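You operate a simulated robot arm through the tools that you are given. There is no shell and no other tool.

You run a simulated robot arm. Do the job below in one go: nothing can be reset, and whatever is moved stays where it is left.

JOB
Dry the damp green book under the white blotter and the green cloth weight.
Fine: leave it sixteen seconds or more, put weight and blotter back, then check that the stain has gone.

Only the result counts: the job must be done as asked and must still hold three seconds after the hand-in. Knocking over, shifting, dropping, spilling or breaking anything else fails it. Flat cloth is picked up by pressing the open fingertips on it (5 to 10 N) and closing them slowly along it; thin cloth reads only 2 to 8 mm in the jaws.

ROBOT AND FRAMES
A 6-joint arm with a two-finger parallel gripper, fixed in place. Base frame: the origin is at the foot of the arm, x ahead of it, y to its left, z up. Readings come in m, rad, newtons and seconds.
With the tool pointing down near the work surface it reaches from about 0.1 to 0.74 m from the base axis. Its first joint turns from -2.007 to 2.007 rad. Payload 3.43 kg.
The tool frame sits at the grasp point between the pads (the TCP): z along the fingers, y along the line on which they close. The tips reach 0.034 m beyond it. Largest opening 0.128 m; finger width 0.024, thickness 0.012; the body of the gripper, 0.048 by 0.13 m, starts 0.096 m behind the TCP.
Orientation is told as [roll, pitch, yaw] about the base's x, y, z axes, in that order, counted from this pose: with the fingers straight down and closing along the base's y, the tool's x points along the base's -x, its y along +y and its z along -z.

CONTROLS
- The arm moves only by the tool servo_tool. Its argument "moves" is a list of rows, each an object of numbers (a shift or turn left out is 0, a gripper value left out holds the last): "x", "y", "z": the shift along the tool's x, y, z in m; "ax", "ay", "az": the turn, a rotation vector about the tool's x, y, z in rad; "gripper": the finger opening in m, from 0 to 0.128. In form: [{"x": .., "y": .., "z": .., "ax": .., "ay": .., "az": .., "gripper": ..}, ...]. A call has 1 to 20 rows; each row shifts and turns the commanded pose from where the row before left it, along the tool's axes as they then stand. Each row takes 0.2 s and may step no farther than 0.05 m and 0.15 rad from the row before; otherwise, or with a gripper value out of range, the whole call is refused. A pose out of reach is approached as far as the arm can. The call stops where the force on the tool passes 40 N (or 10 N more than at its start, if that is more) or the arm is blocked; 0.2 s more then pass. The fingers move at their own pace (about 0.108 m/s each) and stop on an object; they squeeze with about 42 N. The grip force told is the motor's: it shows also when the fingers shut on nothing. Time passes only in rows, and 0.2 s behind the last, so rows that do not move let the fingers close. The reply holds the time, the measured pose of the TCP, the force on the tool along the base axes, the opening and the grip force, in the units named above and with some noise, with the torque about the TCP (base axes, N m) and any sound that the robot's microphone picked up, and new pictures: "pictures" is both (left out), scene, wrist or none.
- Cameras (640 x 400 px; columns grow to the right, rows downward): "scene" is fixed at [0.3993, 0.648, 1.371]; the picture's right is [-0.99, -0.17, 0.00], its down [-0.12, 0.69, -0.71] and it looks along [0.12, -0.70, -0.70] (base axes); focal length 214 px, centre (320, 200). "wrist" rides on the gripper at [0.076, -0.011, -0.16] in the tool frame; the picture's right is [0.15, 0.99, 0.00], its down [-0.88, 0.13, -0.46] and it looks along [-0.45, 0.07, 0.89] (tool axes); focal length 234 px, centre (320, 200). There is no depth. A picture from a camera that has moved, and an enlarged one, comes with that camera's place and axes in the base frame and with its lens.
- slide_trunk(by): slides the trunk up (or, below 0, down) by that many m; the arm rides with it, the base frame stays. It gives what a move gives, with no picture.
- enlarge(camera, box): a new picture of the part [left, top, right, bottom] of that camera's present view, enlarged. The clock stands still meanwhile.
- sign_off(): hands the job in; it is judged then, once.

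Nothing tells you positions but the pictures and the camera data. Unless the task says otherwise, let go and move clear before handing in.

The tools are called after "Request:" by a JSON object that holds its "name" and its "arguments". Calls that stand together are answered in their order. servo_tool: Moves the arm, as the interface text tells. Its arguments: {"type":"object","properties":{"moves":{"type":"array"},"pictures":{"type":"string","enum":["both","scene","wrist","none"]}},"required":["moves"]} The other tools are called the same way: slide_trunk (by) slides the trunk up or down; enlarge (camera, box) takes an enlarged picture of a part of a camera's view; sign_off () hands the job in.

At the start:

```text
t: 0.0
eef_pos: [0.5067, 0.1287, 1.0814]
orientation: [0.001, 0.0, -0.001]
ft_force: [-0.9, 0.2, -0.7]
wrist_torque: [0.02, -0.02, 0.03]
gripper_width: 0.128
grip_force: 0.1
trunk travel left (down, up): [-0.625, 0.165]
```

scene: 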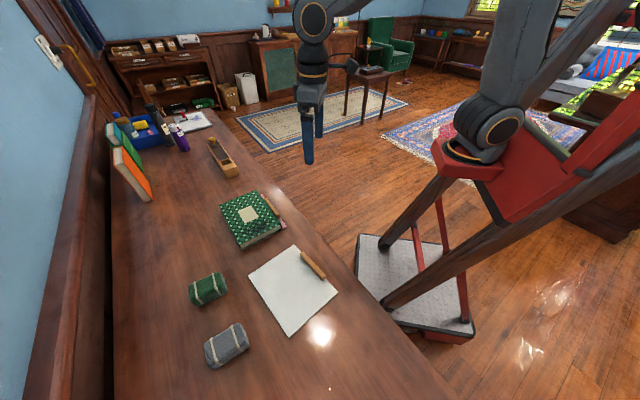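
wrist: 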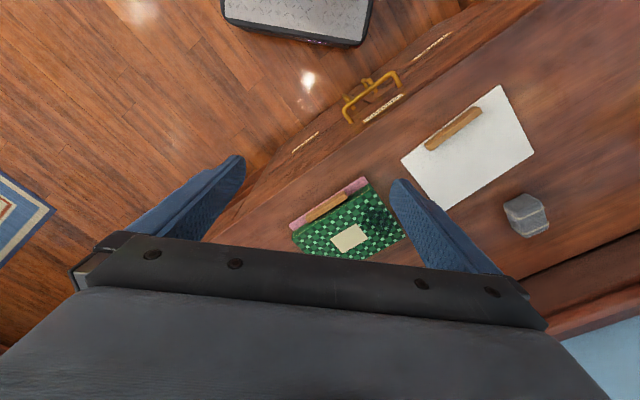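

I see a desk with a green checked book, a white blotter with a wooden grip strip, and green and grey cloth weights. I'll look closer before moving anything.

Request:
{"name": "enlarge", "arguments": {"camera": "scene", "box": [180, 170, 360, 380]}}

Request:
{"name": "enlarge", "arguments": {"camera": "wrist", "box": [270, 60, 570, 260]}}

Request:
{"name": "enlarge", "arguments": {"camera": "scene", "box": [90, 90, 300, 250]}}

```text
1.90 times, centred on (270, 275) of scene
camera zoom: at [0.3993, 0.648, 1.371], right [-0.99, -0.17, 0.0], down [-0.12, 0.69, -0.71], along [0.12, -0.7, -0.7], focal length 408 px, centre (415, 57)
```

zoom: 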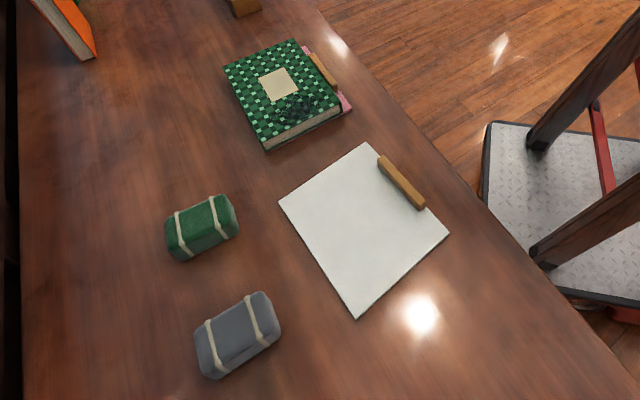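

```text
2.00 times, centred on (420, 160) of wrist
camera zoom: at [0.43, 0.1176, 1.2397], right [-0.15, 0.99, 0.0], down [0.88, 0.13, 0.46], along [0.45, 0.07, -0.89], focal length 468 px, centre (120, 280)
```

zoom: 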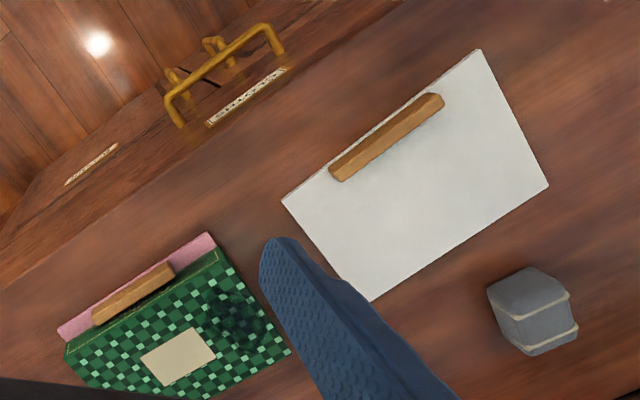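

```text
2.50 times, centred on (195, 170) of scene
camera zoom: at [0.3993, 0.648, 1.371], right [-0.99, -0.17, 0.0], down [-0.12, 0.69, -0.71], along [0.12, -0.7, -0.7], focal length 536 px, centre (632, 275)
```

zoom: 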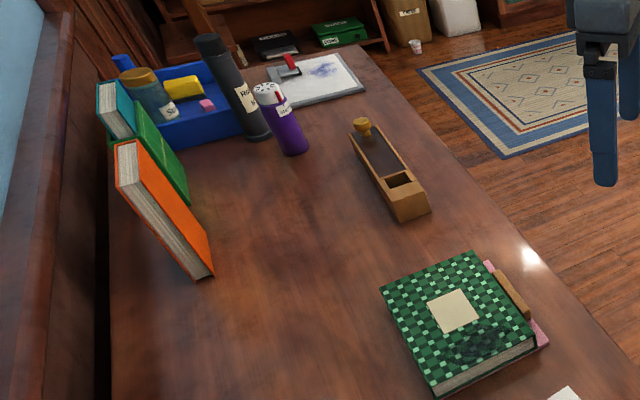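

The blotter's corners triangulate to a table height of about z≈0.806, with its wooden grip near (0.469, 0.36). The book top is about z≈0.839 near (0.71, 0.22), and the green weight is near (0.72, 0.47), far out. I'll move above the blotter grip, turn in line with it, and look again.

Request:
{"name": "servo_tool", "arguments": {"moves": [{"x": 0.0075, "y": 0.046}, {"x": 0.0075, "y": 0.046}, {"x": 0.0075, "y": 0.046}, {"x": 0.0075, "y": 0.046}, {"x": 0.0075, "y": 0.046}, {"az": 0.136}, {"az": 0.136}, {"az": 0.136}, {"az": 0.136}, {"az": 0.136}, {}, {}]}}

```text
t: 2.6
eef_pos: [0.468, 0.3594, 1.081]
orientation: [0.001, -0.001, -0.68]
ft_force: [-0.2, -0.5, 0.1]
wrist_torque: [-0.03, -0.01, -0.01]
gripper_width: 0.1279
grip_force: 0.1
trunk travel left (down, up): [-0.625, 0.165]
camera wrist: at [0.4025, 0.3978, 1.2395], right [0.51, 0.86, 0.0], down [0.77, -0.45, 0.46], along [0.39, -0.23, -0.89], focal length 234 px, centre (320, 200)
```

scene: 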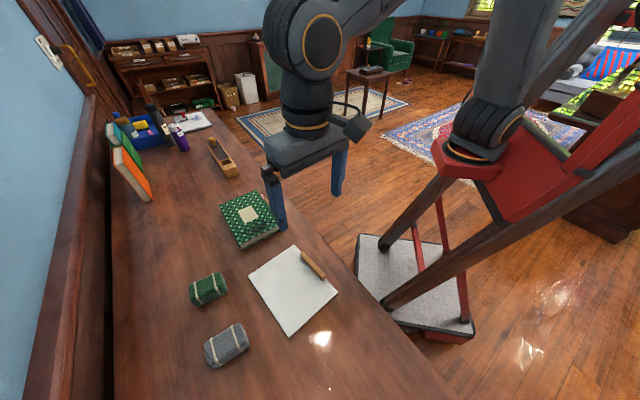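
wrist: 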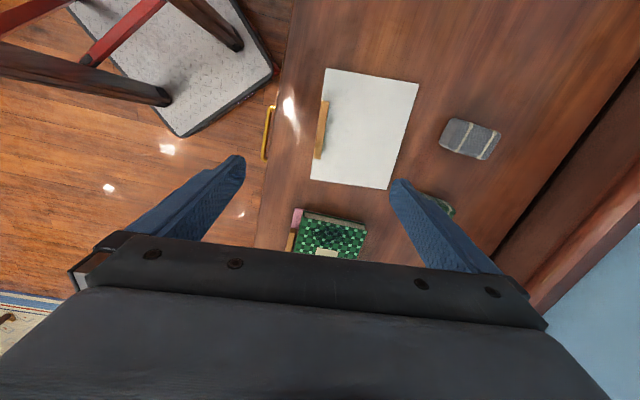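

Request:
{"name": "enlarge", "arguments": {"camera": "wrist", "box": [240, 50, 520, 260]}}

Request:
{"name": "enlarge", "arguments": {"camera": "scene", "box": [240, 230, 350, 345]}}

Request:
{"name": "enlarge", "arguments": {"camera": "scene", "box": [180, 180, 290, 300]}}

```text
1.90 times, centred on (380, 155) of wrist
camera zoom: at [0.4025, 0.3978, 1.2395], right [0.51, 0.86, 0.0], down [0.77, -0.45, 0.46], along [0.39, -0.23, -0.89], focal length 446 px, centre (206, 286)
```

zoom: 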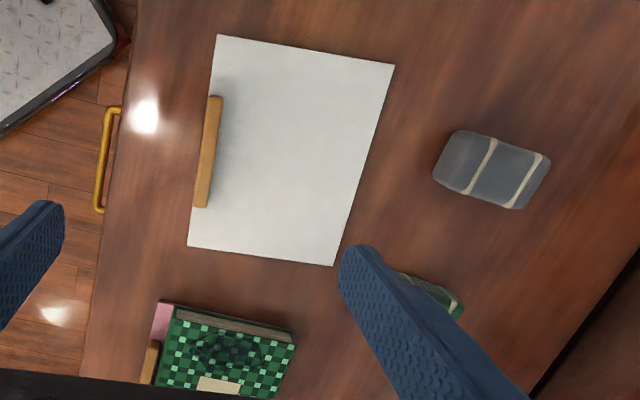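

```text
3.48 times, centred on (295, 288) of scene
camera zoom: at [0.3993, 0.648, 1.371], right [-0.99, -0.17, 0.0], down [-0.12, 0.69, -0.71], along [0.12, -0.7, -0.7], focal length 746 px, centre (407, -104)
```

zoom: 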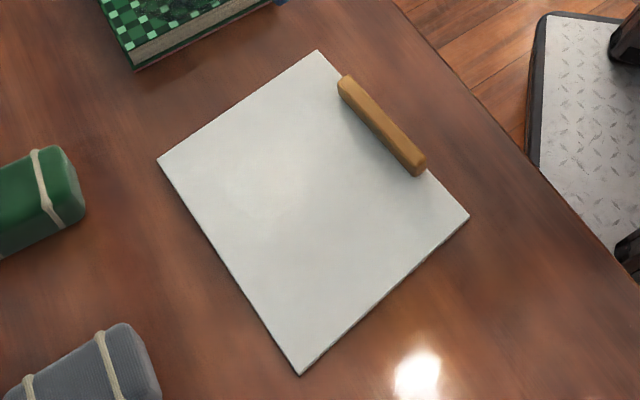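

```text
3.33 times, centred on (235, 240) of scene
camera zoom: at [0.3993, 0.648, 1.371], right [-0.99, -0.17, 0.0], down [-0.12, 0.69, -0.71], along [0.12, -0.7, -0.7], focal length 715 px, centre (603, 67)
```

zoom: 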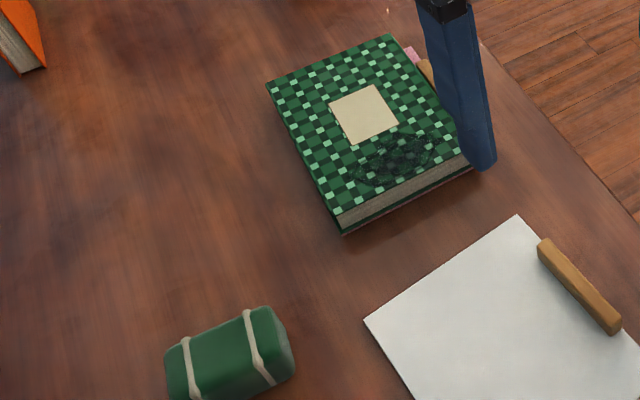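

The blotter is a thin stiff board, centre (0.516, 0.415), long axis at −39°, and its wooden grip is centred near (0.470, 0.360). I'm lowering over the grip with the jaws partly open.

Request:
{"name": "servo_tool", "arguments": {"moves": [{"y": 0.002, "z": 0.04, "gripper": 0.06}, {"z": 0.045}, {"z": 0.045}, {"z": 0.04}, {"z": 0.03}, {"z": 0.015}, {}]}}

Request:
{"name": "enlarge", "arguments": {"camera": "scene", "box": [240, 220, 350, 320]}}

```text
t: 4.2
eef_pos: [0.4678, 0.3611, 0.8656]
orientation: [0.001, -0.002, -0.678]
ft_force: [0.4, 0.0, 0.3]
wrist_torque: [0.0, 0.01, -0.01]
gripper_width: 0.0599
grip_force: 0.1
trunk travel left (down, up): [-0.625, 0.165]
camera wrist: at [0.403, 0.4, 1.0253], right [0.51, 0.86, 0.0], down [0.77, -0.45, 0.46], along [0.39, -0.23, -0.89], focal length 234 px, centre (320, 200)
```

scene: 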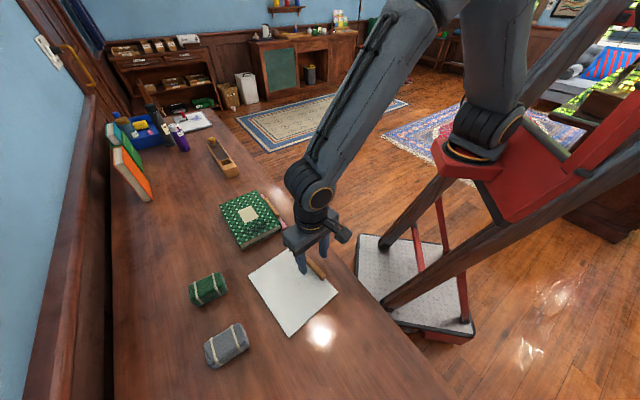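
wrist: 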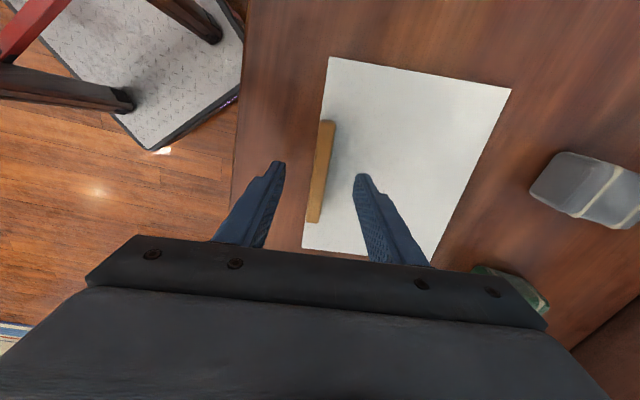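

```text
4.00 times, centred on (295, 270) of scene
camera zoom: at [0.3993, 0.648, 1.371], right [-0.99, -0.17, 0.0], down [-0.12, 0.69, -0.71], along [0.12, -0.7, -0.7], focal length 858 px, centre (420, -80)
```

zoom: 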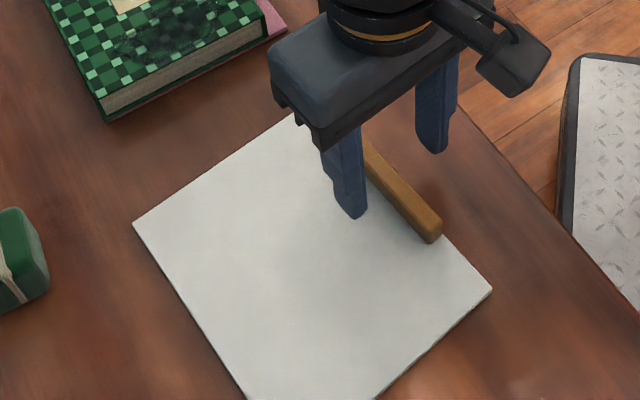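

The fingers straddle the grip, centred. Next I lower the last bit and close.

Request:
{"name": "servo_tool", "arguments": {"moves": [{"z": 0.01}, {"z": 0.007}, {}]}}

Request:
{"name": "enlarge", "arguments": {"camera": "scene", "box": [240, 220, 350, 320]}}

```text
t: 5.0
eef_pos: [0.4695, 0.36, 0.8482]
orientation: [0.001, -0.001, -0.68]
ft_force: [0.1, 0.1, -0.7]
wrist_torque: [0.04, 0.02, 0.03]
gripper_width: 0.0598
grip_force: 0.0
trunk travel left (down, up): [-0.625, 0.165]
camera wrist: at [0.4033, 0.3994, 1.0082], right [0.51, 0.86, 0.0], down [0.77, -0.45, 0.46], along [0.39, -0.23, -0.89], focal length 234 px, centre (320, 200)
```

scene: 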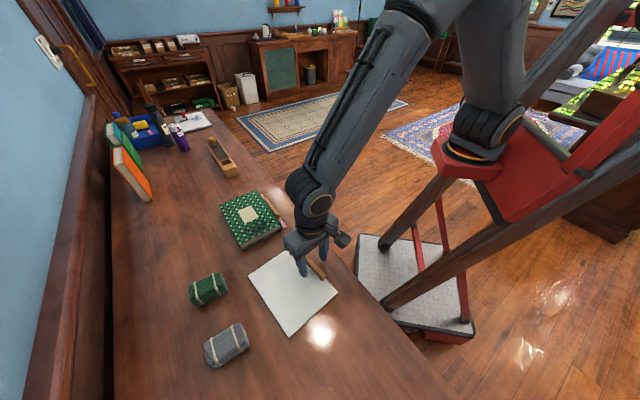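
wrist: 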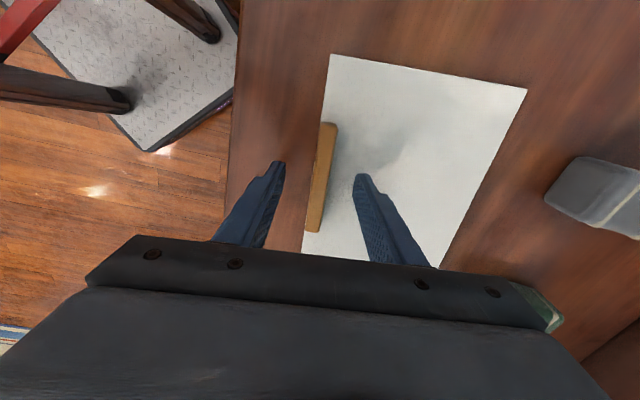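

```text
4.00 times, centred on (295, 270) of scene
camera zoom: at [0.3993, 0.648, 1.371], right [-0.99, -0.17, 0.0], down [-0.12, 0.69, -0.71], along [0.12, -0.7, -0.7], focal length 858 px, centre (420, -80)
```

zoom: 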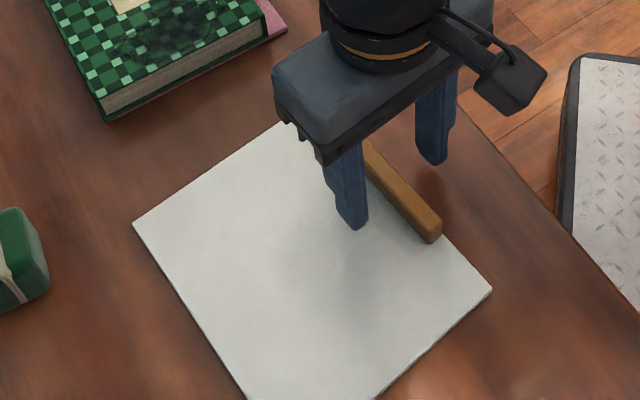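

The tips are just above the board with no contact. I lower 4 mm and close.

Request:
{"name": "servo_tool", "arguments": {"moves": [{"z": 0.004}, {"gripper": 0.04}, {"gripper": 0.03}, {"gripper": 0.02}, {"gripper": 0.01}, {"gripper": 0.0}, {}, {}]}}

Request:
{"name": "enlarge", "arguments": {"camera": "scene", "box": [240, 220, 350, 320]}}

```text
t: 6.8
eef_pos: [0.4691, 0.3611, 0.8461]
orientation: [-0.001, 0.0, -0.679]
ft_force: [0.9, -0.2, -1.4]
wrist_torque: [0.01, -0.01, -0.05]
gripper_width: 0.0132
grip_force: 42.0
trunk travel left (down, up): [-0.625, 0.165]
camera wrist: at [0.4034, 0.3993, 1.0041], right [0.51, 0.86, 0.0], down [0.77, -0.45, 0.46], along [0.39, -0.23, -0.89], focal length 234 px, centre (320, 200)
```

scene: 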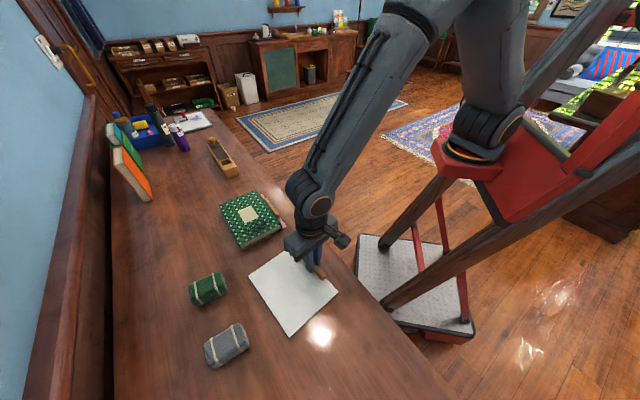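
wrist: 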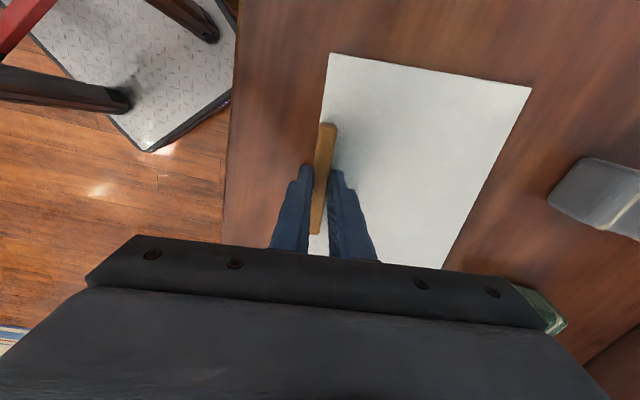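

```text
4.00 times, centred on (295, 270) of scene
camera zoom: at [0.3993, 0.648, 1.371], right [-0.99, -0.17, 0.0], down [-0.12, 0.69, -0.71], along [0.12, -0.7, -0.7], focal length 858 px, centre (420, -80)
```

zoom: 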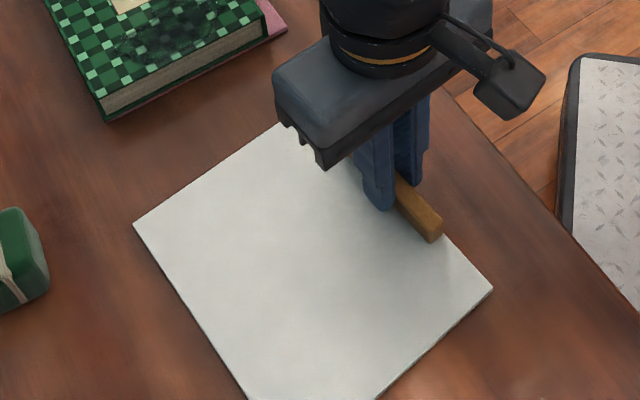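

The grip is held (13 mm in the jaws), at release pose (0.469, 0.361, 0.845) with yaw −0.68, which I'll use for the return. Lifting now.

Request:
{"name": "servo_tool", "arguments": {"moves": [{"z": -0.01}, {"z": -0.02}, {"z": -0.03}, {"z": -0.04}, {"z": -0.04}, {}, {}]}}

Request:
{"name": "enlarge", "arguments": {"camera": "scene", "box": [200, 170, 350, 320]}}

```text
t: 8.4
eef_pos: [0.4694, 0.3611, 0.9857]
orientation: [-0.001, 0.0, -0.68]
ft_force: [-0.6, -0.1, -0.9]
wrist_torque: [-0.03, -0.02, 0.03]
gripper_width: 0.0001
grip_force: 32.8
trunk travel left (down, up): [-0.625, 0.165]
camera wrist: at [0.4032, 0.3993, 1.1443], right [0.51, 0.86, 0.0], down [0.77, -0.45, 0.46], along [0.39, -0.23, -0.89], focal length 234 px, centre (320, 200)
```

scene: 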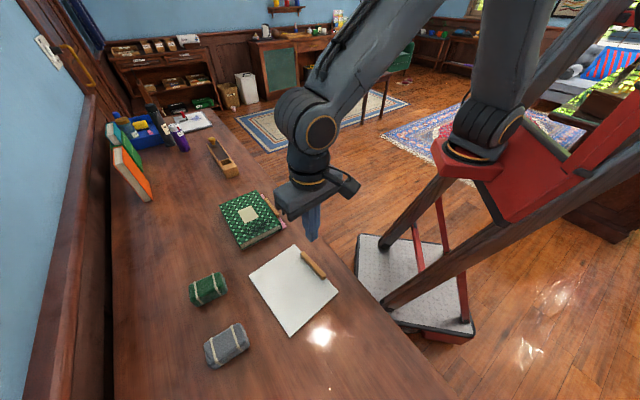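
wrist: 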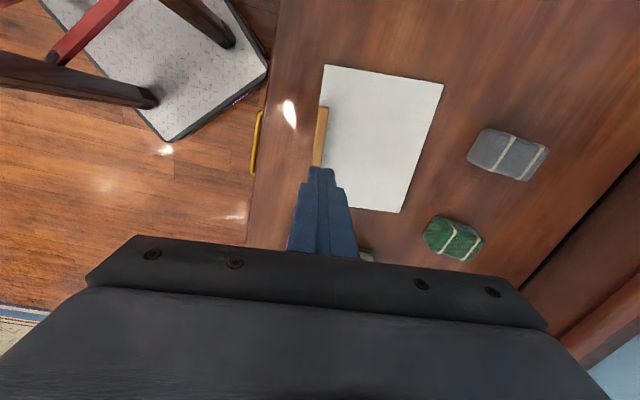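

```text
2.67 times, centred on (275, 245) of scene
camera zoom: at [0.3993, 0.648, 1.371], right [-0.99, -0.17, 0.0], down [-0.12, 0.69, -0.71], along [0.12, -0.7, -0.7], focal length 572 px, centre (440, 80)
```

zoom: 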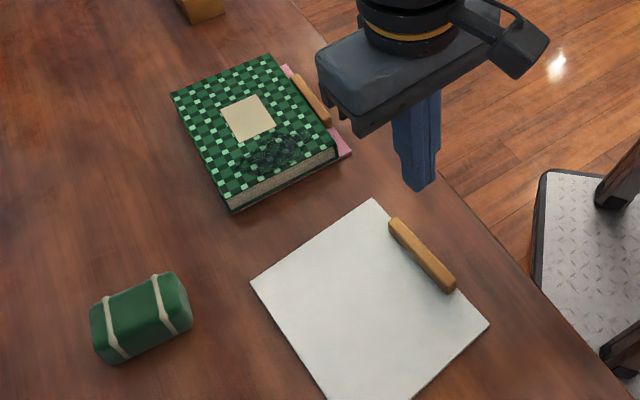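

The grip slipped out because the pads only had its top edge. The board seems to be where it was, so I'll go back down and feel for the board to seat deeper.

Request:
{"name": "servo_tool", "arguments": {"moves": [{"gripper": 0.05, "z": 0.04}, {"z": 0.04}, {"z": 0.03}, {"z": 0.02}, {"z": 0.01}, {}]}}

Request:
{"name": "enlarge", "arguments": {"camera": "wrist", "box": [230, 80, 430, 260]}}

```text
t: 9.8
eef_pos: [0.4682, 0.3613, 0.8452]
orientation: [-0.001, 0.0, -0.68]
ft_force: [-0.7, 0.0, 0.8]
wrist_torque: [0.01, -0.03, -0.01]
gripper_width: 0.0498
grip_force: 0.2
trunk travel left (down, up): [-0.625, 0.165]
camera wrist: at [0.403, 0.3992, 1.0038], right [0.51, 0.86, 0.0], down [0.77, -0.45, 0.46], along [0.39, -0.23, -0.89], focal length 234 px, centre (320, 200)
```

scene: 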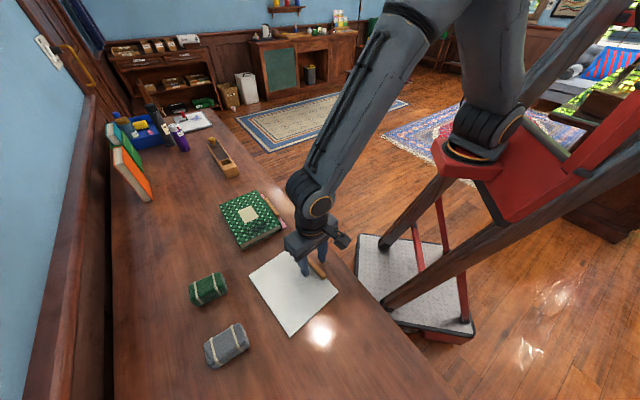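
wrist: 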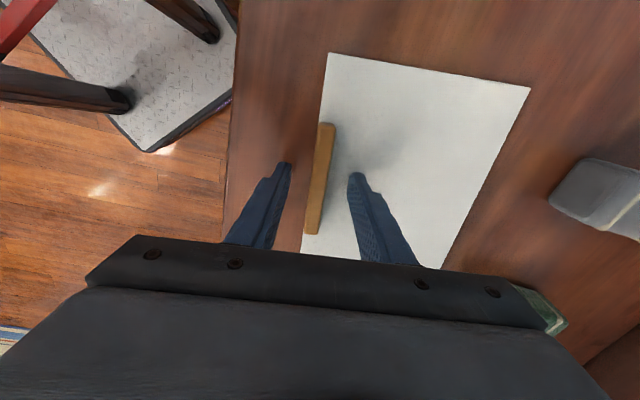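

```text
2.22 times, centred on (330, 170) of wrist
camera zoom: at [0.403, 0.3992, 1.0038], right [0.51, 0.86, 0.0], down [0.77, -0.45, 0.46], along [0.39, -0.23, -0.89], focal length 520 px, centre (298, 267)
```

zoom: 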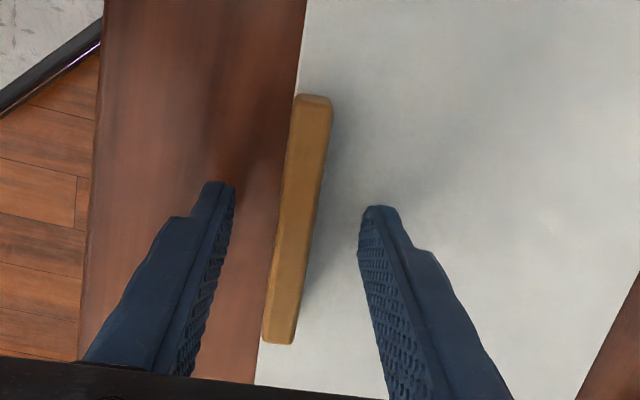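

The board hasn't moved. I'm feeling down in small steps.

Request:
{"name": "servo_tool", "arguments": {"moves": [{"z": 0.0015}, {"z": 0.0015}, {}], "pictures": "none"}}

```text
t: 10.6
eef_pos: [0.4689, 0.3604, 0.8419]
orientation: [0.0, 0.002, -0.679]
ft_force: [0.5, 0.5, -0.1]
wrist_torque: [-0.02, 0.04, 0.02]
gripper_width: 0.0501
grip_force: 0.1
trunk travel left (down, up): [-0.625, 0.165]
```

Request:
{"name": "servo_tool", "arguments": {"moves": [{"z": 0.0015}, {"z": 0.001}, {}], "pictures": "none"}}

```text
t: 11.4
eef_pos: [0.4695, 0.3603, 0.8403]
orientation: [0.0, -0.001, -0.677]
ft_force: [-1.9, -0.6, 5.9]
wrist_torque: [0.14, -0.04, 0.03]
gripper_width: 0.0497
grip_force: 0.1
trunk travel left (down, up): [-0.625, 0.165]
```

Contact is at TCP z≈0.840, so the board top is ≈0.806. I back off half a millimetre, close, and lift slowly.

Request:
{"name": "servo_tool", "arguments": {"moves": [{"z": -0.0008}, {"gripper": 0.03}, {"gripper": 0.02}, {"gripper": 0.01}, {"gripper": 0.0}, {}, {}], "pictures": "none"}}

Request:
{"name": "servo_tool", "arguments": {"moves": [{"z": -0.003}, {"z": -0.004}, {"z": -0.006}, {"z": -0.008}, {"z": -0.01}, {}]}}

Request:
{"name": "enlarge", "arguments": {"camera": "scene", "box": [200, 200, 350, 350]}}

```text
t: 13.0
eef_pos: [0.4685, 0.3607, 0.8409]
orientation: [0.0, 0.0, -0.678]
ft_force: [0.9, 0.3, -1.1]
wrist_torque: [-0.04, 0.05, 0.04]
gripper_width: 0.0131
grip_force: 42.3
trunk travel left (down, up): [-0.625, 0.165]
```

```text
t: 14.4
eef_pos: [0.4692, 0.3606, 0.8709]
orientation: [0.001, -0.001, -0.68]
ft_force: [-0.2, 0.3, -1.2]
wrist_torque: [-0.06, 0.08, -0.03]
gripper_width: 0.0133
grip_force: 41.6
trunk travel left (down, up): [-0.625, 0.165]
camera wrist: at [0.4038, 0.399, 1.0296], right [0.51, 0.86, 0.0], down [0.77, -0.45, 0.46], along [0.39, -0.23, -0.89], focal length 234 px, centre (320, 200)
```

scene: 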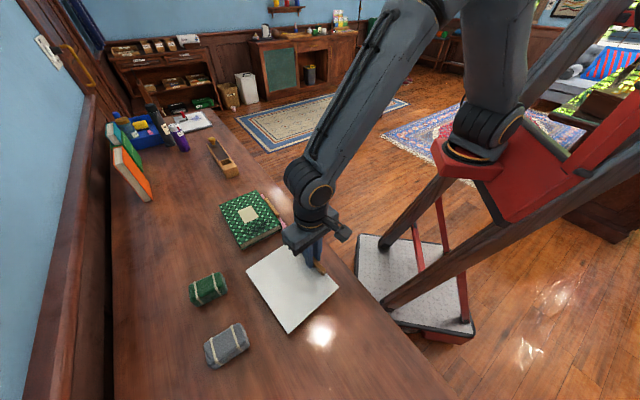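
wrist: 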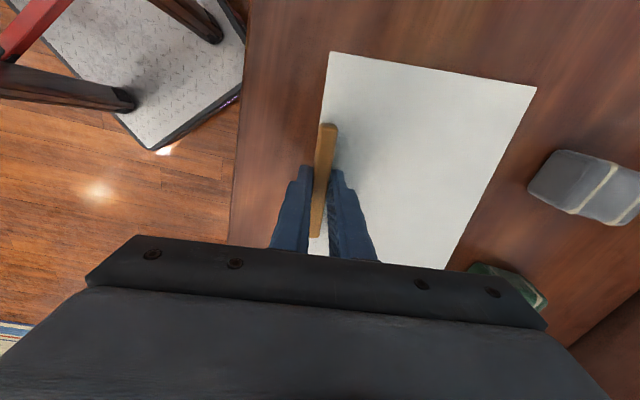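

```text
2.67 times, centred on (275, 275) of scene
camera zoom: at [0.3993, 0.648, 1.371], right [-0.99, -0.17, 0.0], down [-0.12, 0.69, -0.71], along [0.12, -0.7, -0.7], focal length 572 px, centre (440, 0)
```

zoom: 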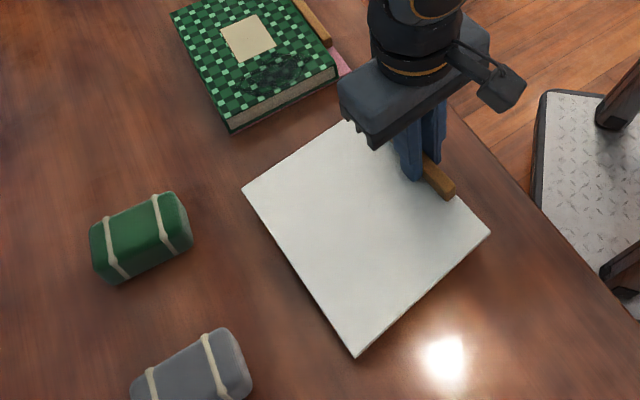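

The board is held level, with its centre 72 mm along tool +y from the TCP. I lift higher and carry it over the book, turning to the book's angle (about −45°) and stopping above.

Request:
{"name": "servo_tool", "arguments": {"moves": [{"z": -0.02}, {"z": -0.03}, {"z": -0.03}, {"x": -0.0287, "y": -0.0031}, {"x": -0.0287, "y": -0.0031}, {"x": -0.0287, "y": -0.0031}, {"x": -0.0287, "y": -0.0031}, {"x": -0.0287, "y": -0.0031}, {"x": -0.0287, "y": -0.0031}, {"x": -0.0287, "y": -0.0031}, {"x": -0.0287, "y": -0.0031}, {"az": 0.05}, {"az": 0.055}, {}, {}]}}

Request:
{"name": "enlarge", "arguments": {"camera": "scene", "box": [180, 130, 340, 290]}}

Request:
{"name": "enlarge", "arguments": {"camera": "wrist", "box": [200, 20, 500, 260]}}

```text
t: 17.6
eef_pos: [0.6323, 0.1963, 0.9516]
orientation: [0.001, 0.001, -0.786]
ft_force: [-0.4, 1.0, -0.5]
wrist_torque: [-0.06, 0.03, -0.01]
gripper_width: 0.0134
grip_force: 42.6
trunk travel left (down, up): [-0.625, 0.165]
camera wrist: at [0.5712, 0.2425, 1.1096], right [0.6, 0.8, 0.0], down [0.71, -0.53, 0.46], along [0.37, -0.27, -0.89], focal length 234 px, centre (320, 200)
```

scene: 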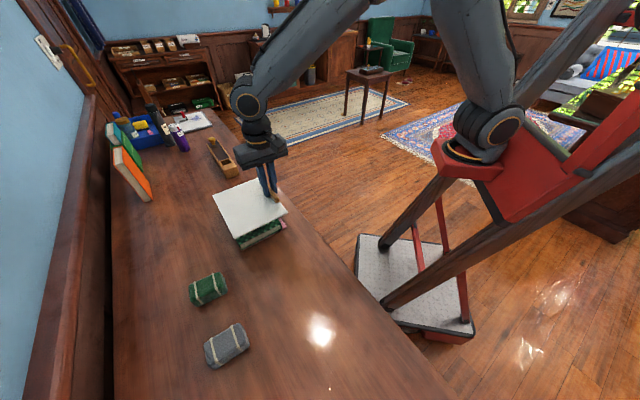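
wrist: 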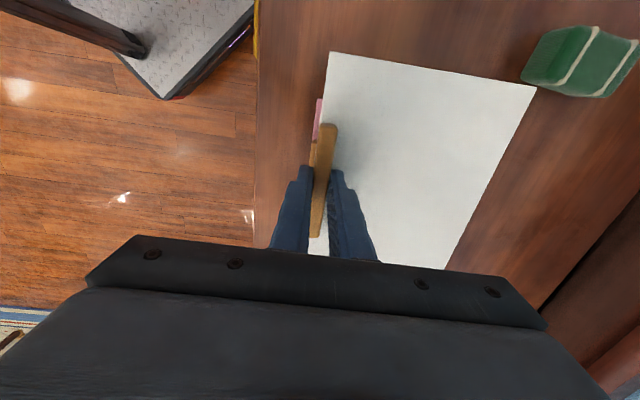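

```text
2.50 times, centred on (260, 210) of scene
camera zoom: at [0.3993, 0.648, 1.371], right [-0.99, -0.17, 0.0], down [-0.12, 0.69, -0.71], along [0.12, -0.7, -0.7], focal length 536 px, centre (470, 175)
```

zoom: 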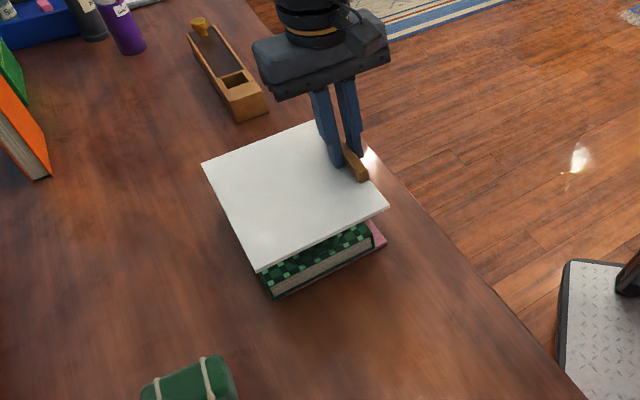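

```text
1.67 times, centred on (350, 140) of wrist
camera zoom: at [0.5712, 0.2425, 1.1096], right [0.6, 0.8, 0.0], down [0.71, -0.53, 0.46], along [0.37, -0.27, -0.89], focal length 390 px, centre (270, 300)
```

zoom: 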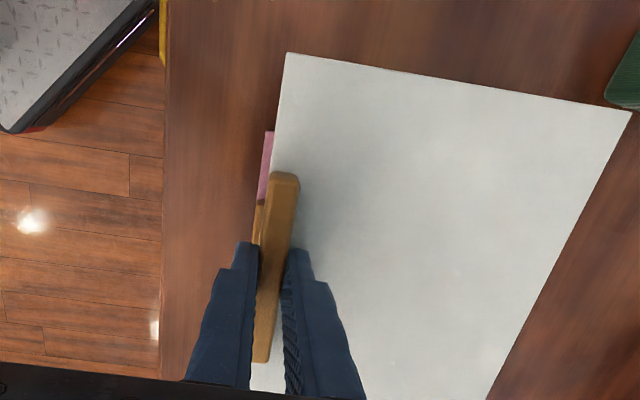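

The blotter is over the book and covers the stained end. Lowering gently now, feeling for contact near TCP z≈0.877.

Request:
{"name": "servo_tool", "arguments": {"moves": [{"z": 0.02}, {"z": 0.02}, {"z": 0.015}, {"z": 0.01}, {}]}}

Request:
{"name": "enlarge", "arguments": {"camera": "scene", "box": [190, 150, 310, 270]}}

```text
t: 18.8
eef_pos: [0.6311, 0.1967, 0.8857]
orientation: [-0.001, -0.001, -0.784]
ft_force: [-0.4, 0.3, -1.4]
wrist_torque: [-0.09, 0.02, 0.02]
gripper_width: 0.0132
grip_force: 41.6
trunk travel left (down, up): [-0.625, 0.165]
camera wrist: at [0.571, 0.2424, 1.0442], right [0.6, 0.8, 0.0], down [0.72, -0.53, 0.46], along [0.37, -0.27, -0.89], focal length 234 px, centre (320, 200)
```

scene: 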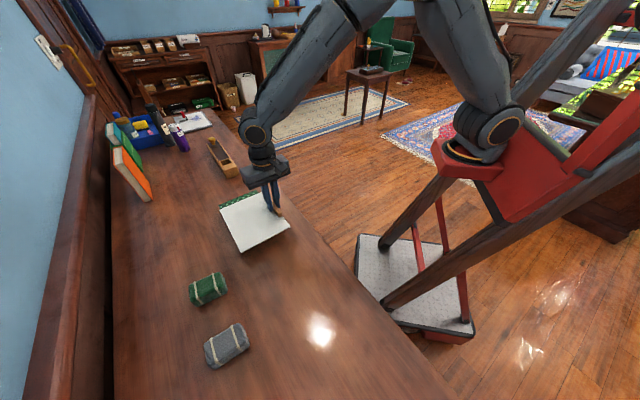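
wrist: 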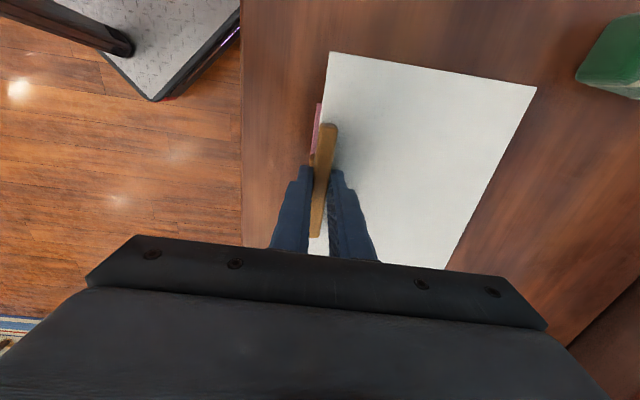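

```text
3.33 times, centred on (250, 210) of scene
camera zoom: at [0.3993, 0.648, 1.371], right [-0.99, -0.17, 0.0], down [-0.12, 0.69, -0.71], along [0.12, -0.7, -0.7], focal length 715 px, centre (553, 167)
```

zoom: 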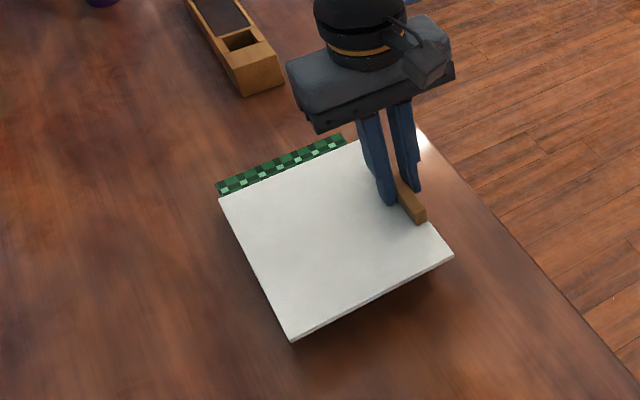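

Alignment with the book looks good. Lowering in small steps.

Request:
{"name": "servo_tool", "arguments": {"moves": [{"z": 0.002}, {"z": 0.002}, {"z": 0.001}, {}], "pictures": "none"}}

Request:
{"name": "servo_tool", "arguments": {"moves": [{"z": 0.0015}, {}], "pictures": "none"}}

Request:
{"name": "servo_tool", "arguments": {"moves": [{"z": 0.001}, {}], "pictures": "none"}}

```text
t: 19.8
eef_pos: [0.6315, 0.1972, 0.8805]
orientation: [0.0, 0.0, -0.787]
ft_force: [-0.7, 0.3, -1.0]
wrist_torque: [-0.04, 0.09, 0.0]
gripper_width: 0.0132
grip_force: 42.1
trunk travel left (down, up): [-0.625, 0.165]
```

```text
t: 20.4
eef_pos: [0.6318, 0.1963, 0.8795]
orientation: [0.0, 0.0, -0.783]
ft_force: [-0.2, 0.4, -1.1]
wrist_torque: [-0.03, 0.03, 0.02]
gripper_width: 0.0133
grip_force: 41.7
trunk travel left (down, up): [-0.625, 0.165]
```

```text
t: 21.0
eef_pos: [0.6326, 0.1959, 0.8785]
orientation: [0.001, 0.0, -0.786]
ft_force: [0.5, 1.2, -0.5]
wrist_torque: [-0.04, 0.08, -0.01]
gripper_width: 0.013
grip_force: 42.4
trunk travel left (down, up): [-0.625, 0.165]
```

Request:
{"name": "servo_tool", "arguments": {"moves": [{"z": 0.001}, {}], "pictures": "none"}}

Request:
{"name": "servo_tool", "arguments": {"moves": [{"z": 0.001}, {}], "pictures": "none"}}

Request:
{"name": "enlarge", "arguments": {"camera": "scene", "box": [190, 150, 310, 270]}}

```text
t: 21.6
eef_pos: [0.6319, 0.1969, 0.8782]
orientation: [-0.001, -0.001, -0.786]
ft_force: [0.1, 0.1, -1.2]
wrist_torque: [-0.06, 0.02, 0.02]
gripper_width: 0.0131
grip_force: 41.9
trunk travel left (down, up): [-0.625, 0.165]
```

```text
t: 22.2
eef_pos: [0.6337, 0.1959, 0.8756]
orientation: [0.0, 0.0, -0.786]
ft_force: [-0.1, 0.3, -1.2]
wrist_torque: [-0.02, 0.08, 0.02]
gripper_width: 0.0131
grip_force: 42.0
trunk travel left (down, up): [-0.625, 0.165]
```

```text
3.33 times, centred on (250, 210) of scene
camera zoom: at [0.3993, 0.648, 1.371], right [-0.99, -0.17, 0.0], down [-0.12, 0.69, -0.71], along [0.12, -0.7, -0.7], focal length 715 px, centre (553, 167)
```

zoom: 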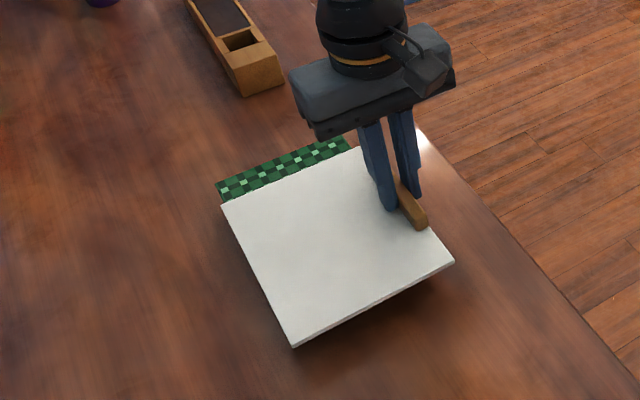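

No contact yet, so I keep lowering.

Request:
{"name": "servo_tool", "arguments": {"moves": [{"z": 0.001}, {}], "pictures": "none"}}

Request:
{"name": "servo_tool", "arguments": {"moves": [{"z": 0.001}, {}], "pictures": "none"}}

Request:
{"name": "servo_tool", "arguments": {"moves": [{"z": 0.001}, {}], "pictures": "none"}}

```text
t: 22.8
eef_pos: [0.6332, 0.1969, 0.8756]
orientation: [0.001, 0.0, -0.786]
ft_force: [-1.1, -0.1, 5.8]
wrist_torque: [0.02, 0.03, -0.01]
gripper_width: 0.0131
grip_force: 41.9
trunk travel left (down, up): [-0.625, 0.165]
```

```text
t: 23.4
eef_pos: [0.6322, 0.1961, 0.8754]
orientation: [0.004, -0.001, -0.785]
ft_force: [-2.2, 0.3, 17.5]
wrist_torque: [0.0, 0.0, 0.01]
gripper_width: 0.0129
grip_force: 41.9
trunk travel left (down, up): [-0.625, 0.165]
```

```text
t: 24.0
eef_pos: [0.633, 0.1959, 0.8754]
orientation: [0.004, -0.002, -0.784]
ft_force: [0.7, -0.7, 29.9]
wrist_torque: [0.02, -0.19, -0.05]
gripper_width: 0.0132
grip_force: 42.1
trunk travel left (down, up): [-0.625, 0.165]
```

The board rests on the book (contact at z≈0.8755). I relieve the press, then open and rise.

Request:
{"name": "servo_tool", "arguments": {"moves": [{"z": -0.0015}, {"z": -0.001}, {}], "pictures": "none"}}

Request:
{"name": "servo_tool", "arguments": {"moves": [{"gripper": 0.018}, {"gripper": 0.025}, {"gripper": 0.04}, {}, {"z": -0.01}, {"z": -0.03}, {"z": -0.04}, {"z": -0.04}, {}]}}

Request:
{"name": "enlarge", "arguments": {"camera": "scene", "box": [180, 150, 310, 310]}}

```text
t: 24.8
eef_pos: [0.6318, 0.1967, 0.8752]
orientation: [-0.003, -0.001, -0.783]
ft_force: [4.3, -0.1, 8.7]
wrist_torque: [-0.23, -0.57, 0.07]
gripper_width: 0.0132
grip_force: 42.6
trunk travel left (down, up): [-0.625, 0.165]
```

```text
t: 26.8
eef_pos: [0.6327, 0.197, 0.9966]
orientation: [0.001, -0.001, -0.786]
ft_force: [-0.3, 0.4, -0.2]
wrist_torque: [-0.02, 0.03, -0.01]
gripper_width: 0.0397
grip_force: 0.2
trunk travel left (down, up): [-0.625, 0.165]
camera wrist: at [0.571, 0.2427, 1.1557], right [0.6, 0.8, 0.0], down [0.72, -0.53, 0.46], along [0.37, -0.27, -0.89], focal length 234 px, centre (320, 200)
```

scene: 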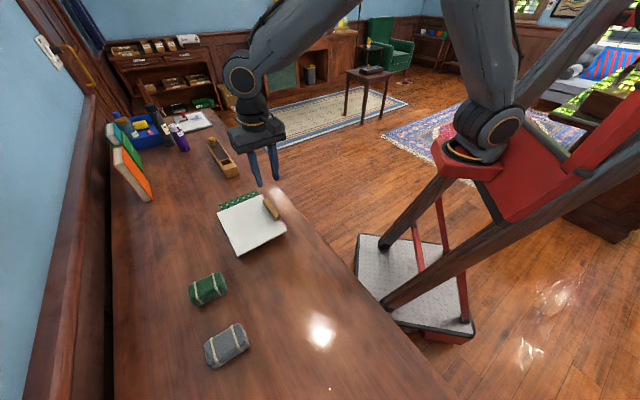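
wrist: 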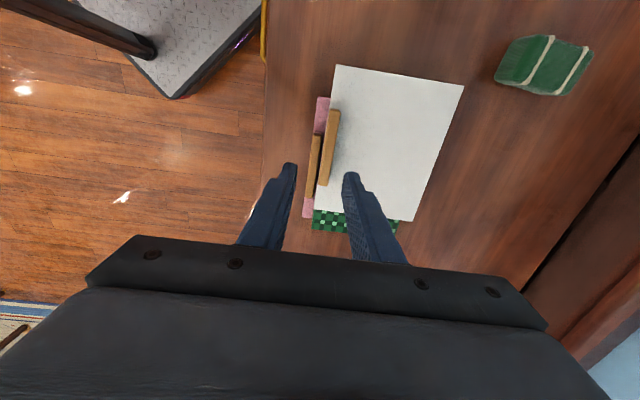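

```text
2.50 times, centred on (245, 230) of scene
camera zoom: at [0.3993, 0.648, 1.371], right [-0.99, -0.17, 0.0], down [-0.12, 0.69, -0.71], along [0.12, -0.7, -0.7], focal length 536 px, centre (508, 125)
```

zoom: 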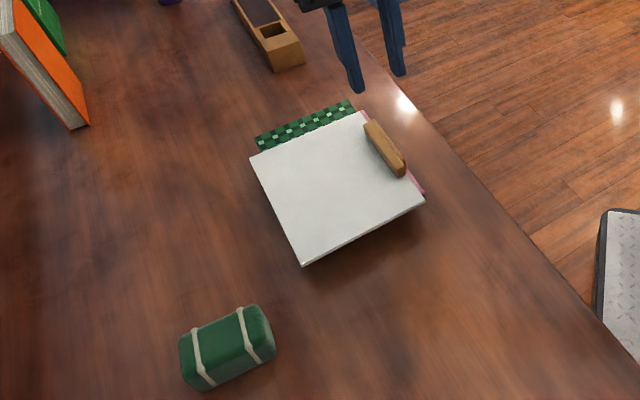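

The blotter lies flat on the book over the stain. Next is the green weight, near (0.718, 0.47) and about 0.86 m out, so I'll need to tilt outward. I'll move inward of it first, turn so the jaws close across its short side, and tilt.

Request:
{"name": "servo_tool", "arguments": {"moves": [{"z": -0.03}, {"x": 0.0325, "y": 0.024}, {"x": 0.0325, "y": 0.024}, {"x": 0.0325, "y": 0.024}, {"x": 0.0325, "y": 0.024}, {"x": 0.0325, "y": 0.024, "gripper": 0.1}, {"az": -0.137}, {"az": -0.137}, {"az": -0.137}, {"az": -0.137}, {"az": -0.137}, {"az": -0.137}, {"az": -0.137}, {"az": -0.137}, {"az": -0.137}, {"az": -0.137}, {}]}}

Request:
{"name": "servo_tool", "arguments": {"moves": [{"ay": -0.14}, {"ay": -0.14}, {"ay": -0.14}, {"ay": -0.14}, {"ay": -0.14}, {}]}}

```text
t: 30.4
eef_pos: [0.6033, 0.3967, 1.0258]
orientation: [0.0, -0.001, 0.587]
ft_force: [0.8, -1.1, 1.1]
wrist_torque: [0.02, 0.0, -0.05]
gripper_width: 0.1
grip_force: 0.0
trunk travel left (down, up): [-0.625, 0.165]
camera wrist: at [0.5456, 0.3452, 1.1849], right [-0.67, 0.74, 0.0], down [0.66, 0.6, 0.46], along [0.34, 0.31, -0.89], focal length 234 px, centre (320, 200)
```

scene: 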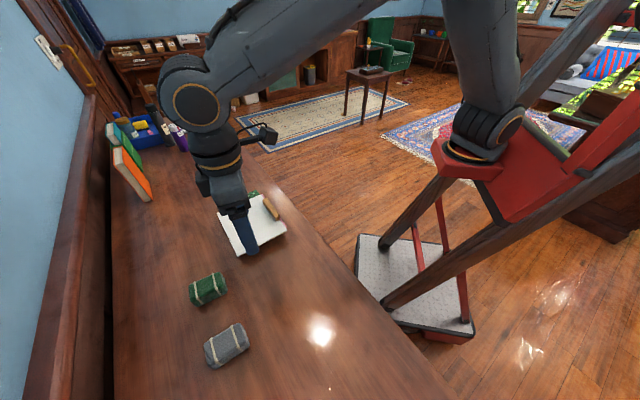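
wrist: 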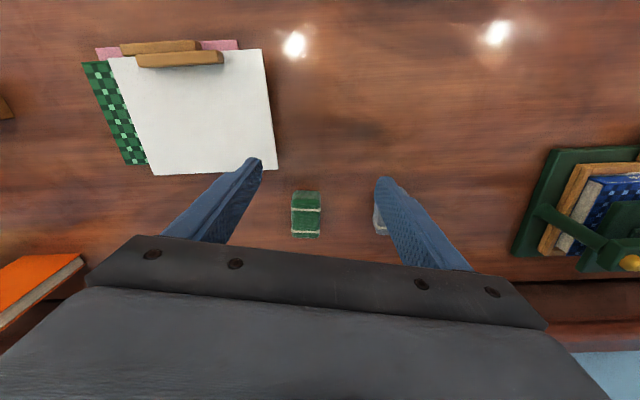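

```text
t: 31.8
eef_pos: [0.6022, 0.3973, 1.025]
orientation: [0.0, -0.702, 0.584]
ft_force: [-0.9, -0.4, -1.0]
wrist_torque: [-0.01, 0.03, 0.02]
gripper_width: 0.1002
grip_force: 0.1
trunk travel left (down, up): [-0.625, 0.165]
camera wrist: at [0.4745, 0.2983, 1.0984], right [-0.64, 0.76, -0.09], down [0.24, 0.32, 0.92], along [0.73, 0.56, -0.39], focal length 234 px, centre (320, 200)
```

scene: 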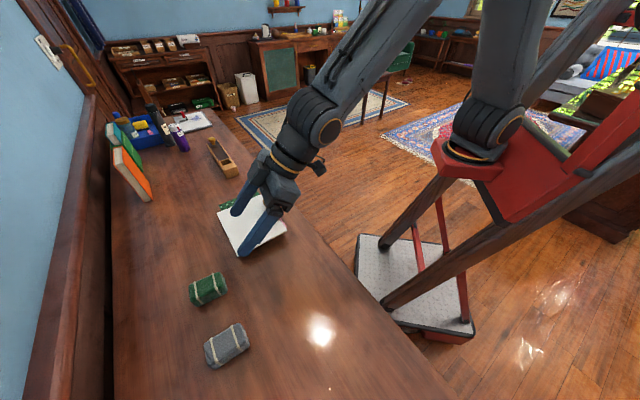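
wrist: 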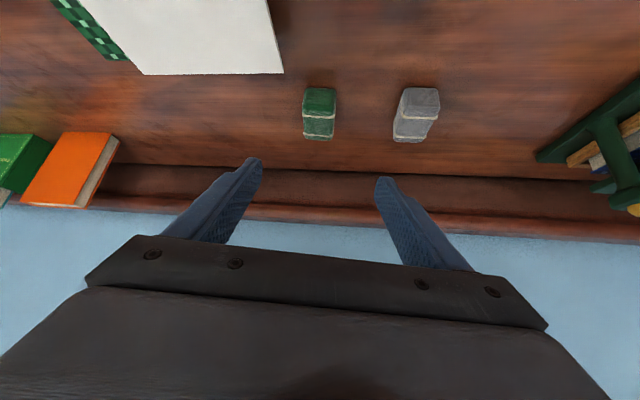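

The weight's long side lies nearly along the reach direction. I'll zoom in for its exact pose and size.

Request:
{"name": "enlarge", "arguments": {"camera": "wrist", "box": [270, 60, 370, 160]}}

Request:
{"name": "enlarge", "arguments": {"camera": "scene", "box": [175, 255, 255, 325]}}

```text
4.00 times, centred on (320, 110) of wrist
camera zoom: at [0.4745, 0.2983, 1.0984], right [-0.64, 0.76, -0.09], down [0.24, 0.32, 0.92], along [0.73, 0.56, -0.39], focal length 937 px, centre (320, 560)
```

zoom: 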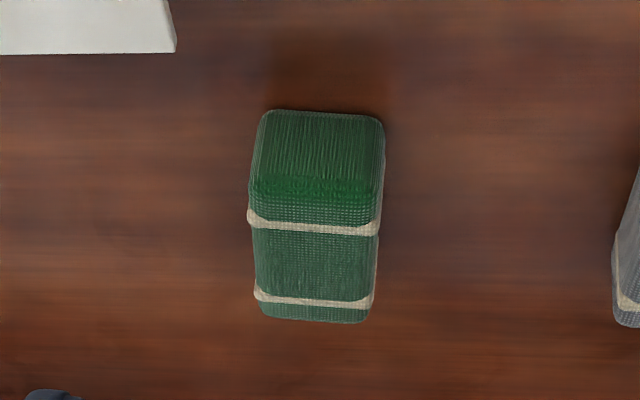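

```text
5.71 times, centred on (215, 290) of scene
camera zoom: at [0.3993, 0.648, 1.371], right [-0.99, -0.17, 0.0], down [-0.12, 0.69, -0.71], along [0.12, -0.7, -0.7], focal length 1226 px, centre (920, -314)
```

zoom: 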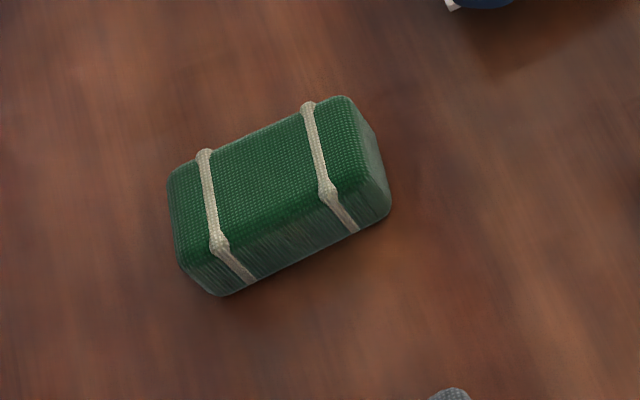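

The weight's long axis is at about 40°, its width about 45 mm, its top about z≈0.84, and its centre about (0.723, 0.468). I'll align yaw to it and approach along the tilted tool axis, stopping above it.

Request:
{"name": "servo_tool", "arguments": {"moves": [{"ax": -0.0768, "az": -0.0908}, {"x": -0.0032, "y": -0.0049, "z": 0.0354}, {"x": -0.0032, "y": -0.0049, "z": 0.0354}, {"x": -0.0032, "y": -0.0049, "z": 0.0354}, {"x": -0.0032, "y": -0.0049, "z": 0.0354}, {"x": -0.0032, "y": -0.0049, "z": 0.0354}, {}, {}]}}

Request:
{"name": "enlarge", "arguments": {"camera": "scene", "box": [170, 220, 290, 340]}}

Request:
{"name": "enlarge", "arguments": {"camera": "wrist", "box": [220, 60, 420, 240]}}

```text
t: 33.6
eef_pos: [0.7174, 0.4537, 0.8989]
orientation: [-0.003, -0.691, 0.638]
ft_force: [0.1, 0.2, 0.2]
wrist_torque: [0.01, 0.02, 0.01]
gripper_width: 0.0999
grip_force: 0.0
out of reach, approached as far as the arm can: row 1
trunk travel left (down, up): [-0.625, 0.165]
camera wrist: at [0.5949, 0.3479, 0.9732], right [-0.68, 0.73, -0.09], down [0.23, 0.34, 0.91], along [0.69, 0.6, -0.4], focal length 234 px, centre (320, 200)
```

scene: 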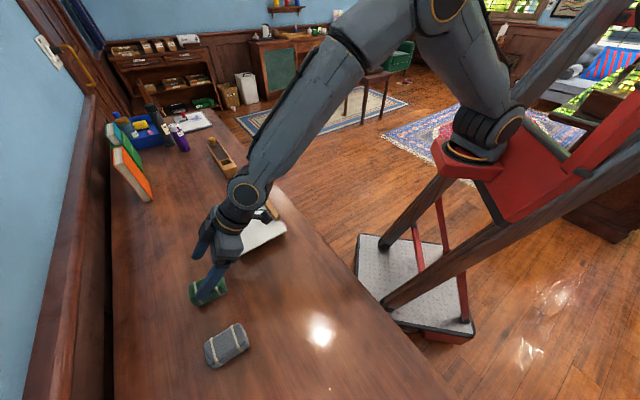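
wrist: 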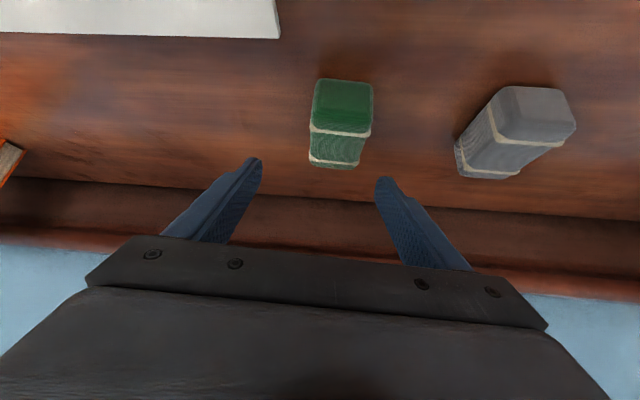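

```text
3.33 times, centred on (230, 280) of scene
camera zoom: at [0.3993, 0.648, 1.371], right [-0.99, -0.17, 0.0], down [-0.12, 0.69, -0.71], along [0.12, -0.7, -0.7], focal length 715 px, centre (620, -67)
```

zoom: 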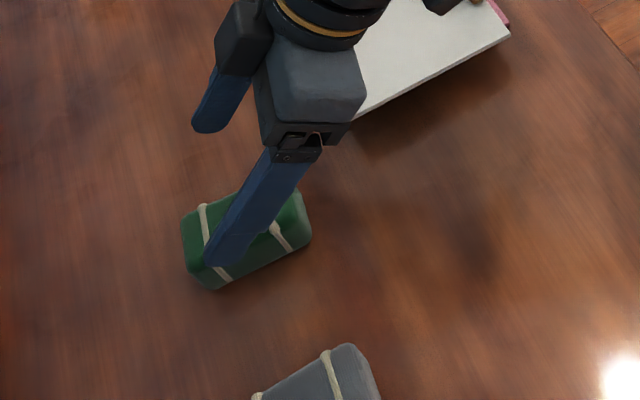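

```text
2.22 times, centred on (320, 150) of wrist
camera zoom: at [0.5949, 0.3479, 0.9732], right [-0.68, 0.73, -0.09], down [0.23, 0.34, 0.91], along [0.69, 0.6, -0.4], focal length 520 px, centre (320, 311)
```

zoom: 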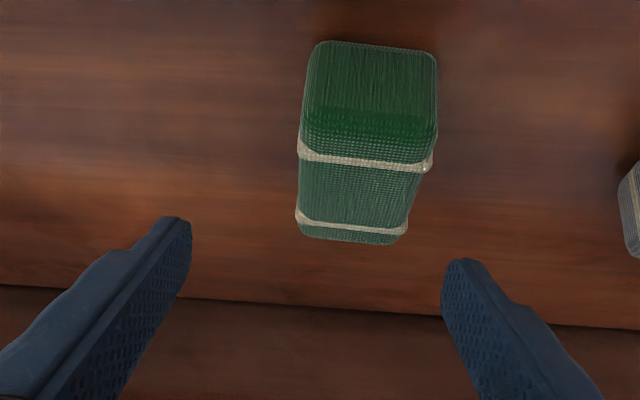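

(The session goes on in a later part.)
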